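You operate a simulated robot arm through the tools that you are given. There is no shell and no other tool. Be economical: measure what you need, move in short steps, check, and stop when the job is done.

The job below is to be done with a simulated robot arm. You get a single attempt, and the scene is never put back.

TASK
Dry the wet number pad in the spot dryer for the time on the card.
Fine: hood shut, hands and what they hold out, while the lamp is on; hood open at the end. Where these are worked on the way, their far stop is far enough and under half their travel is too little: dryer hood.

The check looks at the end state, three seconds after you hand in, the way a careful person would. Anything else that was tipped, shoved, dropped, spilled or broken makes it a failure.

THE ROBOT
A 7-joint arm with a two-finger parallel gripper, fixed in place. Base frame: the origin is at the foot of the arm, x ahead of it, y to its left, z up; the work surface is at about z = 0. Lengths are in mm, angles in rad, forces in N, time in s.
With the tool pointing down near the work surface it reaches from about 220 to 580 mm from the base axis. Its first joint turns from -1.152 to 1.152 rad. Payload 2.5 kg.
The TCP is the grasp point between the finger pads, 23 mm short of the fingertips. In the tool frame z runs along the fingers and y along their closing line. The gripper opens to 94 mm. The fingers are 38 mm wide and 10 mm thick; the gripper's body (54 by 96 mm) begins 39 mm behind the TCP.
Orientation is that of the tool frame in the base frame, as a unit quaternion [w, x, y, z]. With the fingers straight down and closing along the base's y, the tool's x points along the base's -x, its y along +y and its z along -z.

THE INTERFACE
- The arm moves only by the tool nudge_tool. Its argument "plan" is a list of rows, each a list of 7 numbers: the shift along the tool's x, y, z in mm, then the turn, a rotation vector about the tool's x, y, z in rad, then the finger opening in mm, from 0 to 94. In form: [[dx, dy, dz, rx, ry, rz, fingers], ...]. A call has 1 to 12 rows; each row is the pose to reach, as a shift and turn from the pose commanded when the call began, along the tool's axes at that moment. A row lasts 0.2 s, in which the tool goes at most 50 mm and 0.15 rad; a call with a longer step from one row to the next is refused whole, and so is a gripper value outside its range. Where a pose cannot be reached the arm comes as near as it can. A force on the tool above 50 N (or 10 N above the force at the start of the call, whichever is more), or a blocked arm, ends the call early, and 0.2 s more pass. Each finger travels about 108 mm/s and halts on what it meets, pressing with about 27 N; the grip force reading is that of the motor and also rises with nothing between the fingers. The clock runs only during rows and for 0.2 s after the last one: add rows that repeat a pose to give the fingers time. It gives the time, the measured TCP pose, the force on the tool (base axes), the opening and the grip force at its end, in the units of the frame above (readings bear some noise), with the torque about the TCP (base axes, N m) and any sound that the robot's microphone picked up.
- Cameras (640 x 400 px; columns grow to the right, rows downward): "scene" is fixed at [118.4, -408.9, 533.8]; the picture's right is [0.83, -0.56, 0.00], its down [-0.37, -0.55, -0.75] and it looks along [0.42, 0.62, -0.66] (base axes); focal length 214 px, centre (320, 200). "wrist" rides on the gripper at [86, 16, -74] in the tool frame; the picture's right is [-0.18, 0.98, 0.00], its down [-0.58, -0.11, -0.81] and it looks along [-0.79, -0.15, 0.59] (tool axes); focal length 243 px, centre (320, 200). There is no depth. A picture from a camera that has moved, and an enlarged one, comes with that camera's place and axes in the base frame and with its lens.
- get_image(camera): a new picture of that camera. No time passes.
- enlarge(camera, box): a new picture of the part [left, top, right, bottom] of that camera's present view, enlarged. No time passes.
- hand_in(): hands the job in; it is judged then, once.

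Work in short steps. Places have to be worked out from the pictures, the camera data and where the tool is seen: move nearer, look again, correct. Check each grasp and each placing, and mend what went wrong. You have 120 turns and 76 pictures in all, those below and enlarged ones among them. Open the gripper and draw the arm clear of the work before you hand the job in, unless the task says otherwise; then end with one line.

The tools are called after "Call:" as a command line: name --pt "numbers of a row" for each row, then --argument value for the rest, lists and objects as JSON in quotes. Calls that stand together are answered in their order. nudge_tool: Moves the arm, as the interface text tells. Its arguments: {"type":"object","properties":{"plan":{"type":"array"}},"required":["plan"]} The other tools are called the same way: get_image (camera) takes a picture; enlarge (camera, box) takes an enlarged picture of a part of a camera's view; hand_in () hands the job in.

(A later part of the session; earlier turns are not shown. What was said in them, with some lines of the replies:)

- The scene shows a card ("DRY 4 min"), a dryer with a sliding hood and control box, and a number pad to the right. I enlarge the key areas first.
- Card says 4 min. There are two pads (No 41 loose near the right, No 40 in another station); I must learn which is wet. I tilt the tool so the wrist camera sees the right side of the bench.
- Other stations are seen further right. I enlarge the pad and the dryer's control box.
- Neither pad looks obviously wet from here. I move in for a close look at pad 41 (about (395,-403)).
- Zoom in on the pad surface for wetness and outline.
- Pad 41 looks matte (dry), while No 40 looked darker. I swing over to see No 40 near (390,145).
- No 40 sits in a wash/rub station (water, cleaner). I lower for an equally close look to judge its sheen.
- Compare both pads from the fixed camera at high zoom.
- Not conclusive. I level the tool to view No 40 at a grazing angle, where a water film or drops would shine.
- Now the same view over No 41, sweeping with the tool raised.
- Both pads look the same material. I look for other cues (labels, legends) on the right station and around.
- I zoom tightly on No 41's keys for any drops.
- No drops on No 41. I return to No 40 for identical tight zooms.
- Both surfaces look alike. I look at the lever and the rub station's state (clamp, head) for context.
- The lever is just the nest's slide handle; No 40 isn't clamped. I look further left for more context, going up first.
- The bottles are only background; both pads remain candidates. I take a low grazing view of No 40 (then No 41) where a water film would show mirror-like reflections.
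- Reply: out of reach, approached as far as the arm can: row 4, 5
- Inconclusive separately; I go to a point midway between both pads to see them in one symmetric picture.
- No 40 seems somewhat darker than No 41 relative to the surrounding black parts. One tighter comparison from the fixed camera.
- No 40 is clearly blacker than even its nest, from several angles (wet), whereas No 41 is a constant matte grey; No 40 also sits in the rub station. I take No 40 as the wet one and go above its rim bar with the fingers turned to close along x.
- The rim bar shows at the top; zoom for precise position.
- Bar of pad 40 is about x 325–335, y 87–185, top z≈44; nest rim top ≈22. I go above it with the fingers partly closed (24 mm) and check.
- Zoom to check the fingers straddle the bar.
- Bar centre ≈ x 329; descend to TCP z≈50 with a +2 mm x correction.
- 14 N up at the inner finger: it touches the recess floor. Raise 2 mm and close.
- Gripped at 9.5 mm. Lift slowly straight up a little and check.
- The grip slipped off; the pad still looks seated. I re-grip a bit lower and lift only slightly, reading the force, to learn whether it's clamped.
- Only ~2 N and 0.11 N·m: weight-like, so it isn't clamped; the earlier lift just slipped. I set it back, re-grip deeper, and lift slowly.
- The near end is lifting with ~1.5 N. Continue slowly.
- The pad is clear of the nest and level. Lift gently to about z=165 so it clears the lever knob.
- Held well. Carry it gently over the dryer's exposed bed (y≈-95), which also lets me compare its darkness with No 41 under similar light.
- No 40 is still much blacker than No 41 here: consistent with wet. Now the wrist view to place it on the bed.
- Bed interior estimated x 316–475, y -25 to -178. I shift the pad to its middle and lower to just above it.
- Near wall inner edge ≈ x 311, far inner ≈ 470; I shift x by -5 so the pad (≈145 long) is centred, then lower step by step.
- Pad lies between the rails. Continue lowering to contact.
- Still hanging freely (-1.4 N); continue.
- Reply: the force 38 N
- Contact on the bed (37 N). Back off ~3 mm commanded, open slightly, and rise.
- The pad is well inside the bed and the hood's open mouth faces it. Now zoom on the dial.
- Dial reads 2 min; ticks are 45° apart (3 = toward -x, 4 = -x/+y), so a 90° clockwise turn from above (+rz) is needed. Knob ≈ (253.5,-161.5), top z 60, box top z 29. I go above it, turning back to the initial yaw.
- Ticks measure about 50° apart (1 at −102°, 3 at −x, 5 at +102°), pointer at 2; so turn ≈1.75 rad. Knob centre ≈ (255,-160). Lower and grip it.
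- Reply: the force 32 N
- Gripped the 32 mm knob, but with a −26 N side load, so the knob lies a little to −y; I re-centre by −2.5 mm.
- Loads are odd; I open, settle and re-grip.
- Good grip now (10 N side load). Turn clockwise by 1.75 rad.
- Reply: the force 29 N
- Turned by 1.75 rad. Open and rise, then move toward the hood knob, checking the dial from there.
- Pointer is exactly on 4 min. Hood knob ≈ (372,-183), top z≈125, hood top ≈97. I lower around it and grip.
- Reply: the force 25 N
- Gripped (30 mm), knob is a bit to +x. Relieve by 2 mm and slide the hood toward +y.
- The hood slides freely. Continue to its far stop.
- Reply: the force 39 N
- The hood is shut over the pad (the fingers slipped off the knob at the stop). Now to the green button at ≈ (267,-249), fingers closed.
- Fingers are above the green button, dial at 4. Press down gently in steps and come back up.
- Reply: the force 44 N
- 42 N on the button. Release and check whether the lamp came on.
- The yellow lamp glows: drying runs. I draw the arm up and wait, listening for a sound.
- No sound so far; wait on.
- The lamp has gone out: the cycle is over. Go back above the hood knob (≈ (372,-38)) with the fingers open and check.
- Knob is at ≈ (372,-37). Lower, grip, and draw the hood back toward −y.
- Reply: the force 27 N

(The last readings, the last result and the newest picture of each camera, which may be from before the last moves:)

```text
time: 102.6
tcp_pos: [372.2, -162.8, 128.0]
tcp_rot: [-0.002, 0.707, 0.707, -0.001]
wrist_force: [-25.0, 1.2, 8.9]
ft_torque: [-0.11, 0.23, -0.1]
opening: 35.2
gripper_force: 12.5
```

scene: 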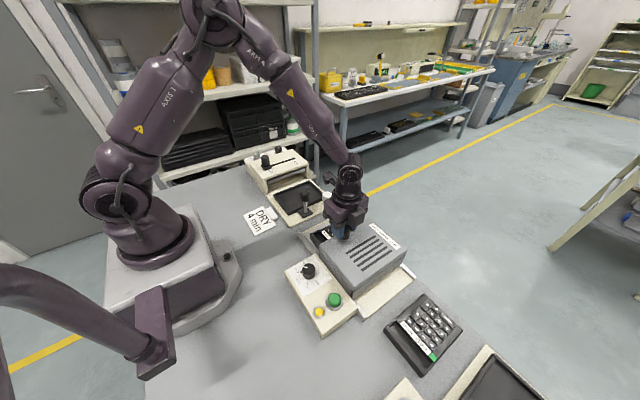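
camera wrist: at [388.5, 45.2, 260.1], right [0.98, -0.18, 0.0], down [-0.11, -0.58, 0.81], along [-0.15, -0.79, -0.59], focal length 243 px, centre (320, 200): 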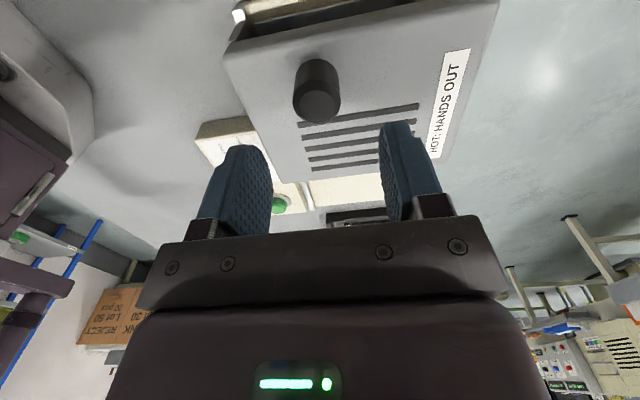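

Moved 126 mm; continue the last ~22 mm to the stop.

Call:
nudge_tool --pt "-5 0 0 0 0 0 24" --pt "-10 0 0 0 0 0 24" --pt "-15 0 0 0 0 0 24" --pt "-19 0 0 0 0 0 24" --pt "-22 0 0 0 0 0 24" --pt "-22 0 0 0 0 0 24"

Call:
enlarge --camera "scene" --box '[270, 180, 450, 340]'

```text
time: 104.0
tcp_pos: [372.3, -184.6, 126.3]
tcp_rot: [-0.001, 0.708, 0.706, 0.0]
wrist_force: [-25.4, -0.8, 9.3]
ft_torque: [0.01, 0.22, -0.02]
opening: 35.3
gripper_force: 12.4
```

```text
2.50 times, centred on (360, 260) of scene
camera zoom: at [118.3, -408.9, 533.8], right [0.83, -0.56, 0.0], down [-0.37, -0.55, -0.75], along [0.42, 0.62, -0.66], focal length 536 px, centre (220, 50)
```

zoom: 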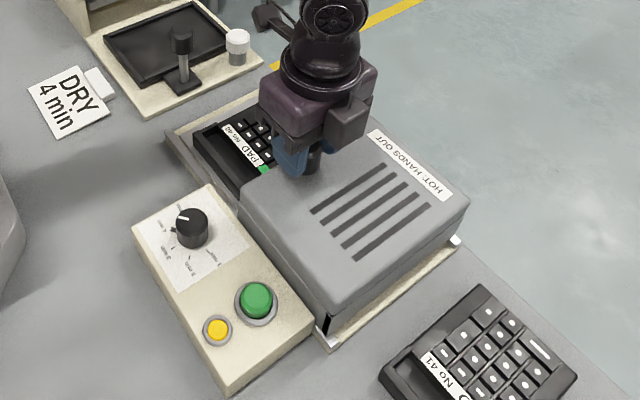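

Hood is open at its stop, and No 40's tag has turned from yellow to green — it was the wet one and is now dry. Release the knob and draw clear.

Call:
nudge_tool --pt "0 0 0 0 0 0 45" --pt "0 0 0 0 0 0 60" --pt "0 0 0 0 0 0 60" --pt "0 0 -15 0 0 0 60" --pt "0 0 -50 0 0 0 70" --pt "0 0 -95 0 0 0 90" --pt "0 -40 -120 0 0 0 90" --pt "0 -80 -140 0 0 0 90" --pt "0 -80 -140 0 0 0 90"

Call:
get_image --camera "scene"

```text
time: 106.0
tcp_pos: [291.1, -183.1, 268.9]
tcp_rot: [0.0, 0.707, 0.707, 0.0]
wrist_force: [0.5, 0.0, 0.0]
ft_torque: [0.03, -0.02, 0.01]
opening: 90.1
gripper_force: 0.0
```

```text
2 pictures are left
```

scene: 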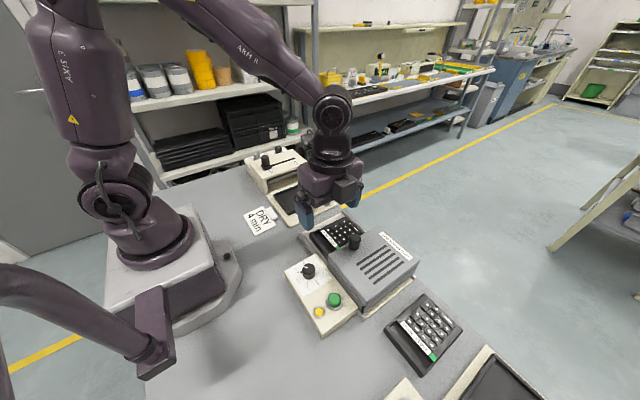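

Everything is in order: pad dry in the dryer bed, hood open, lamp off, arm clear. Hand in.

Call:
hand_in

```text
The job is handed in.
```

I dried pad No 40 in the spot dryer at the card's 4 min; the hood is open, the lamp is off, the arm is clear, and the job is handed in.
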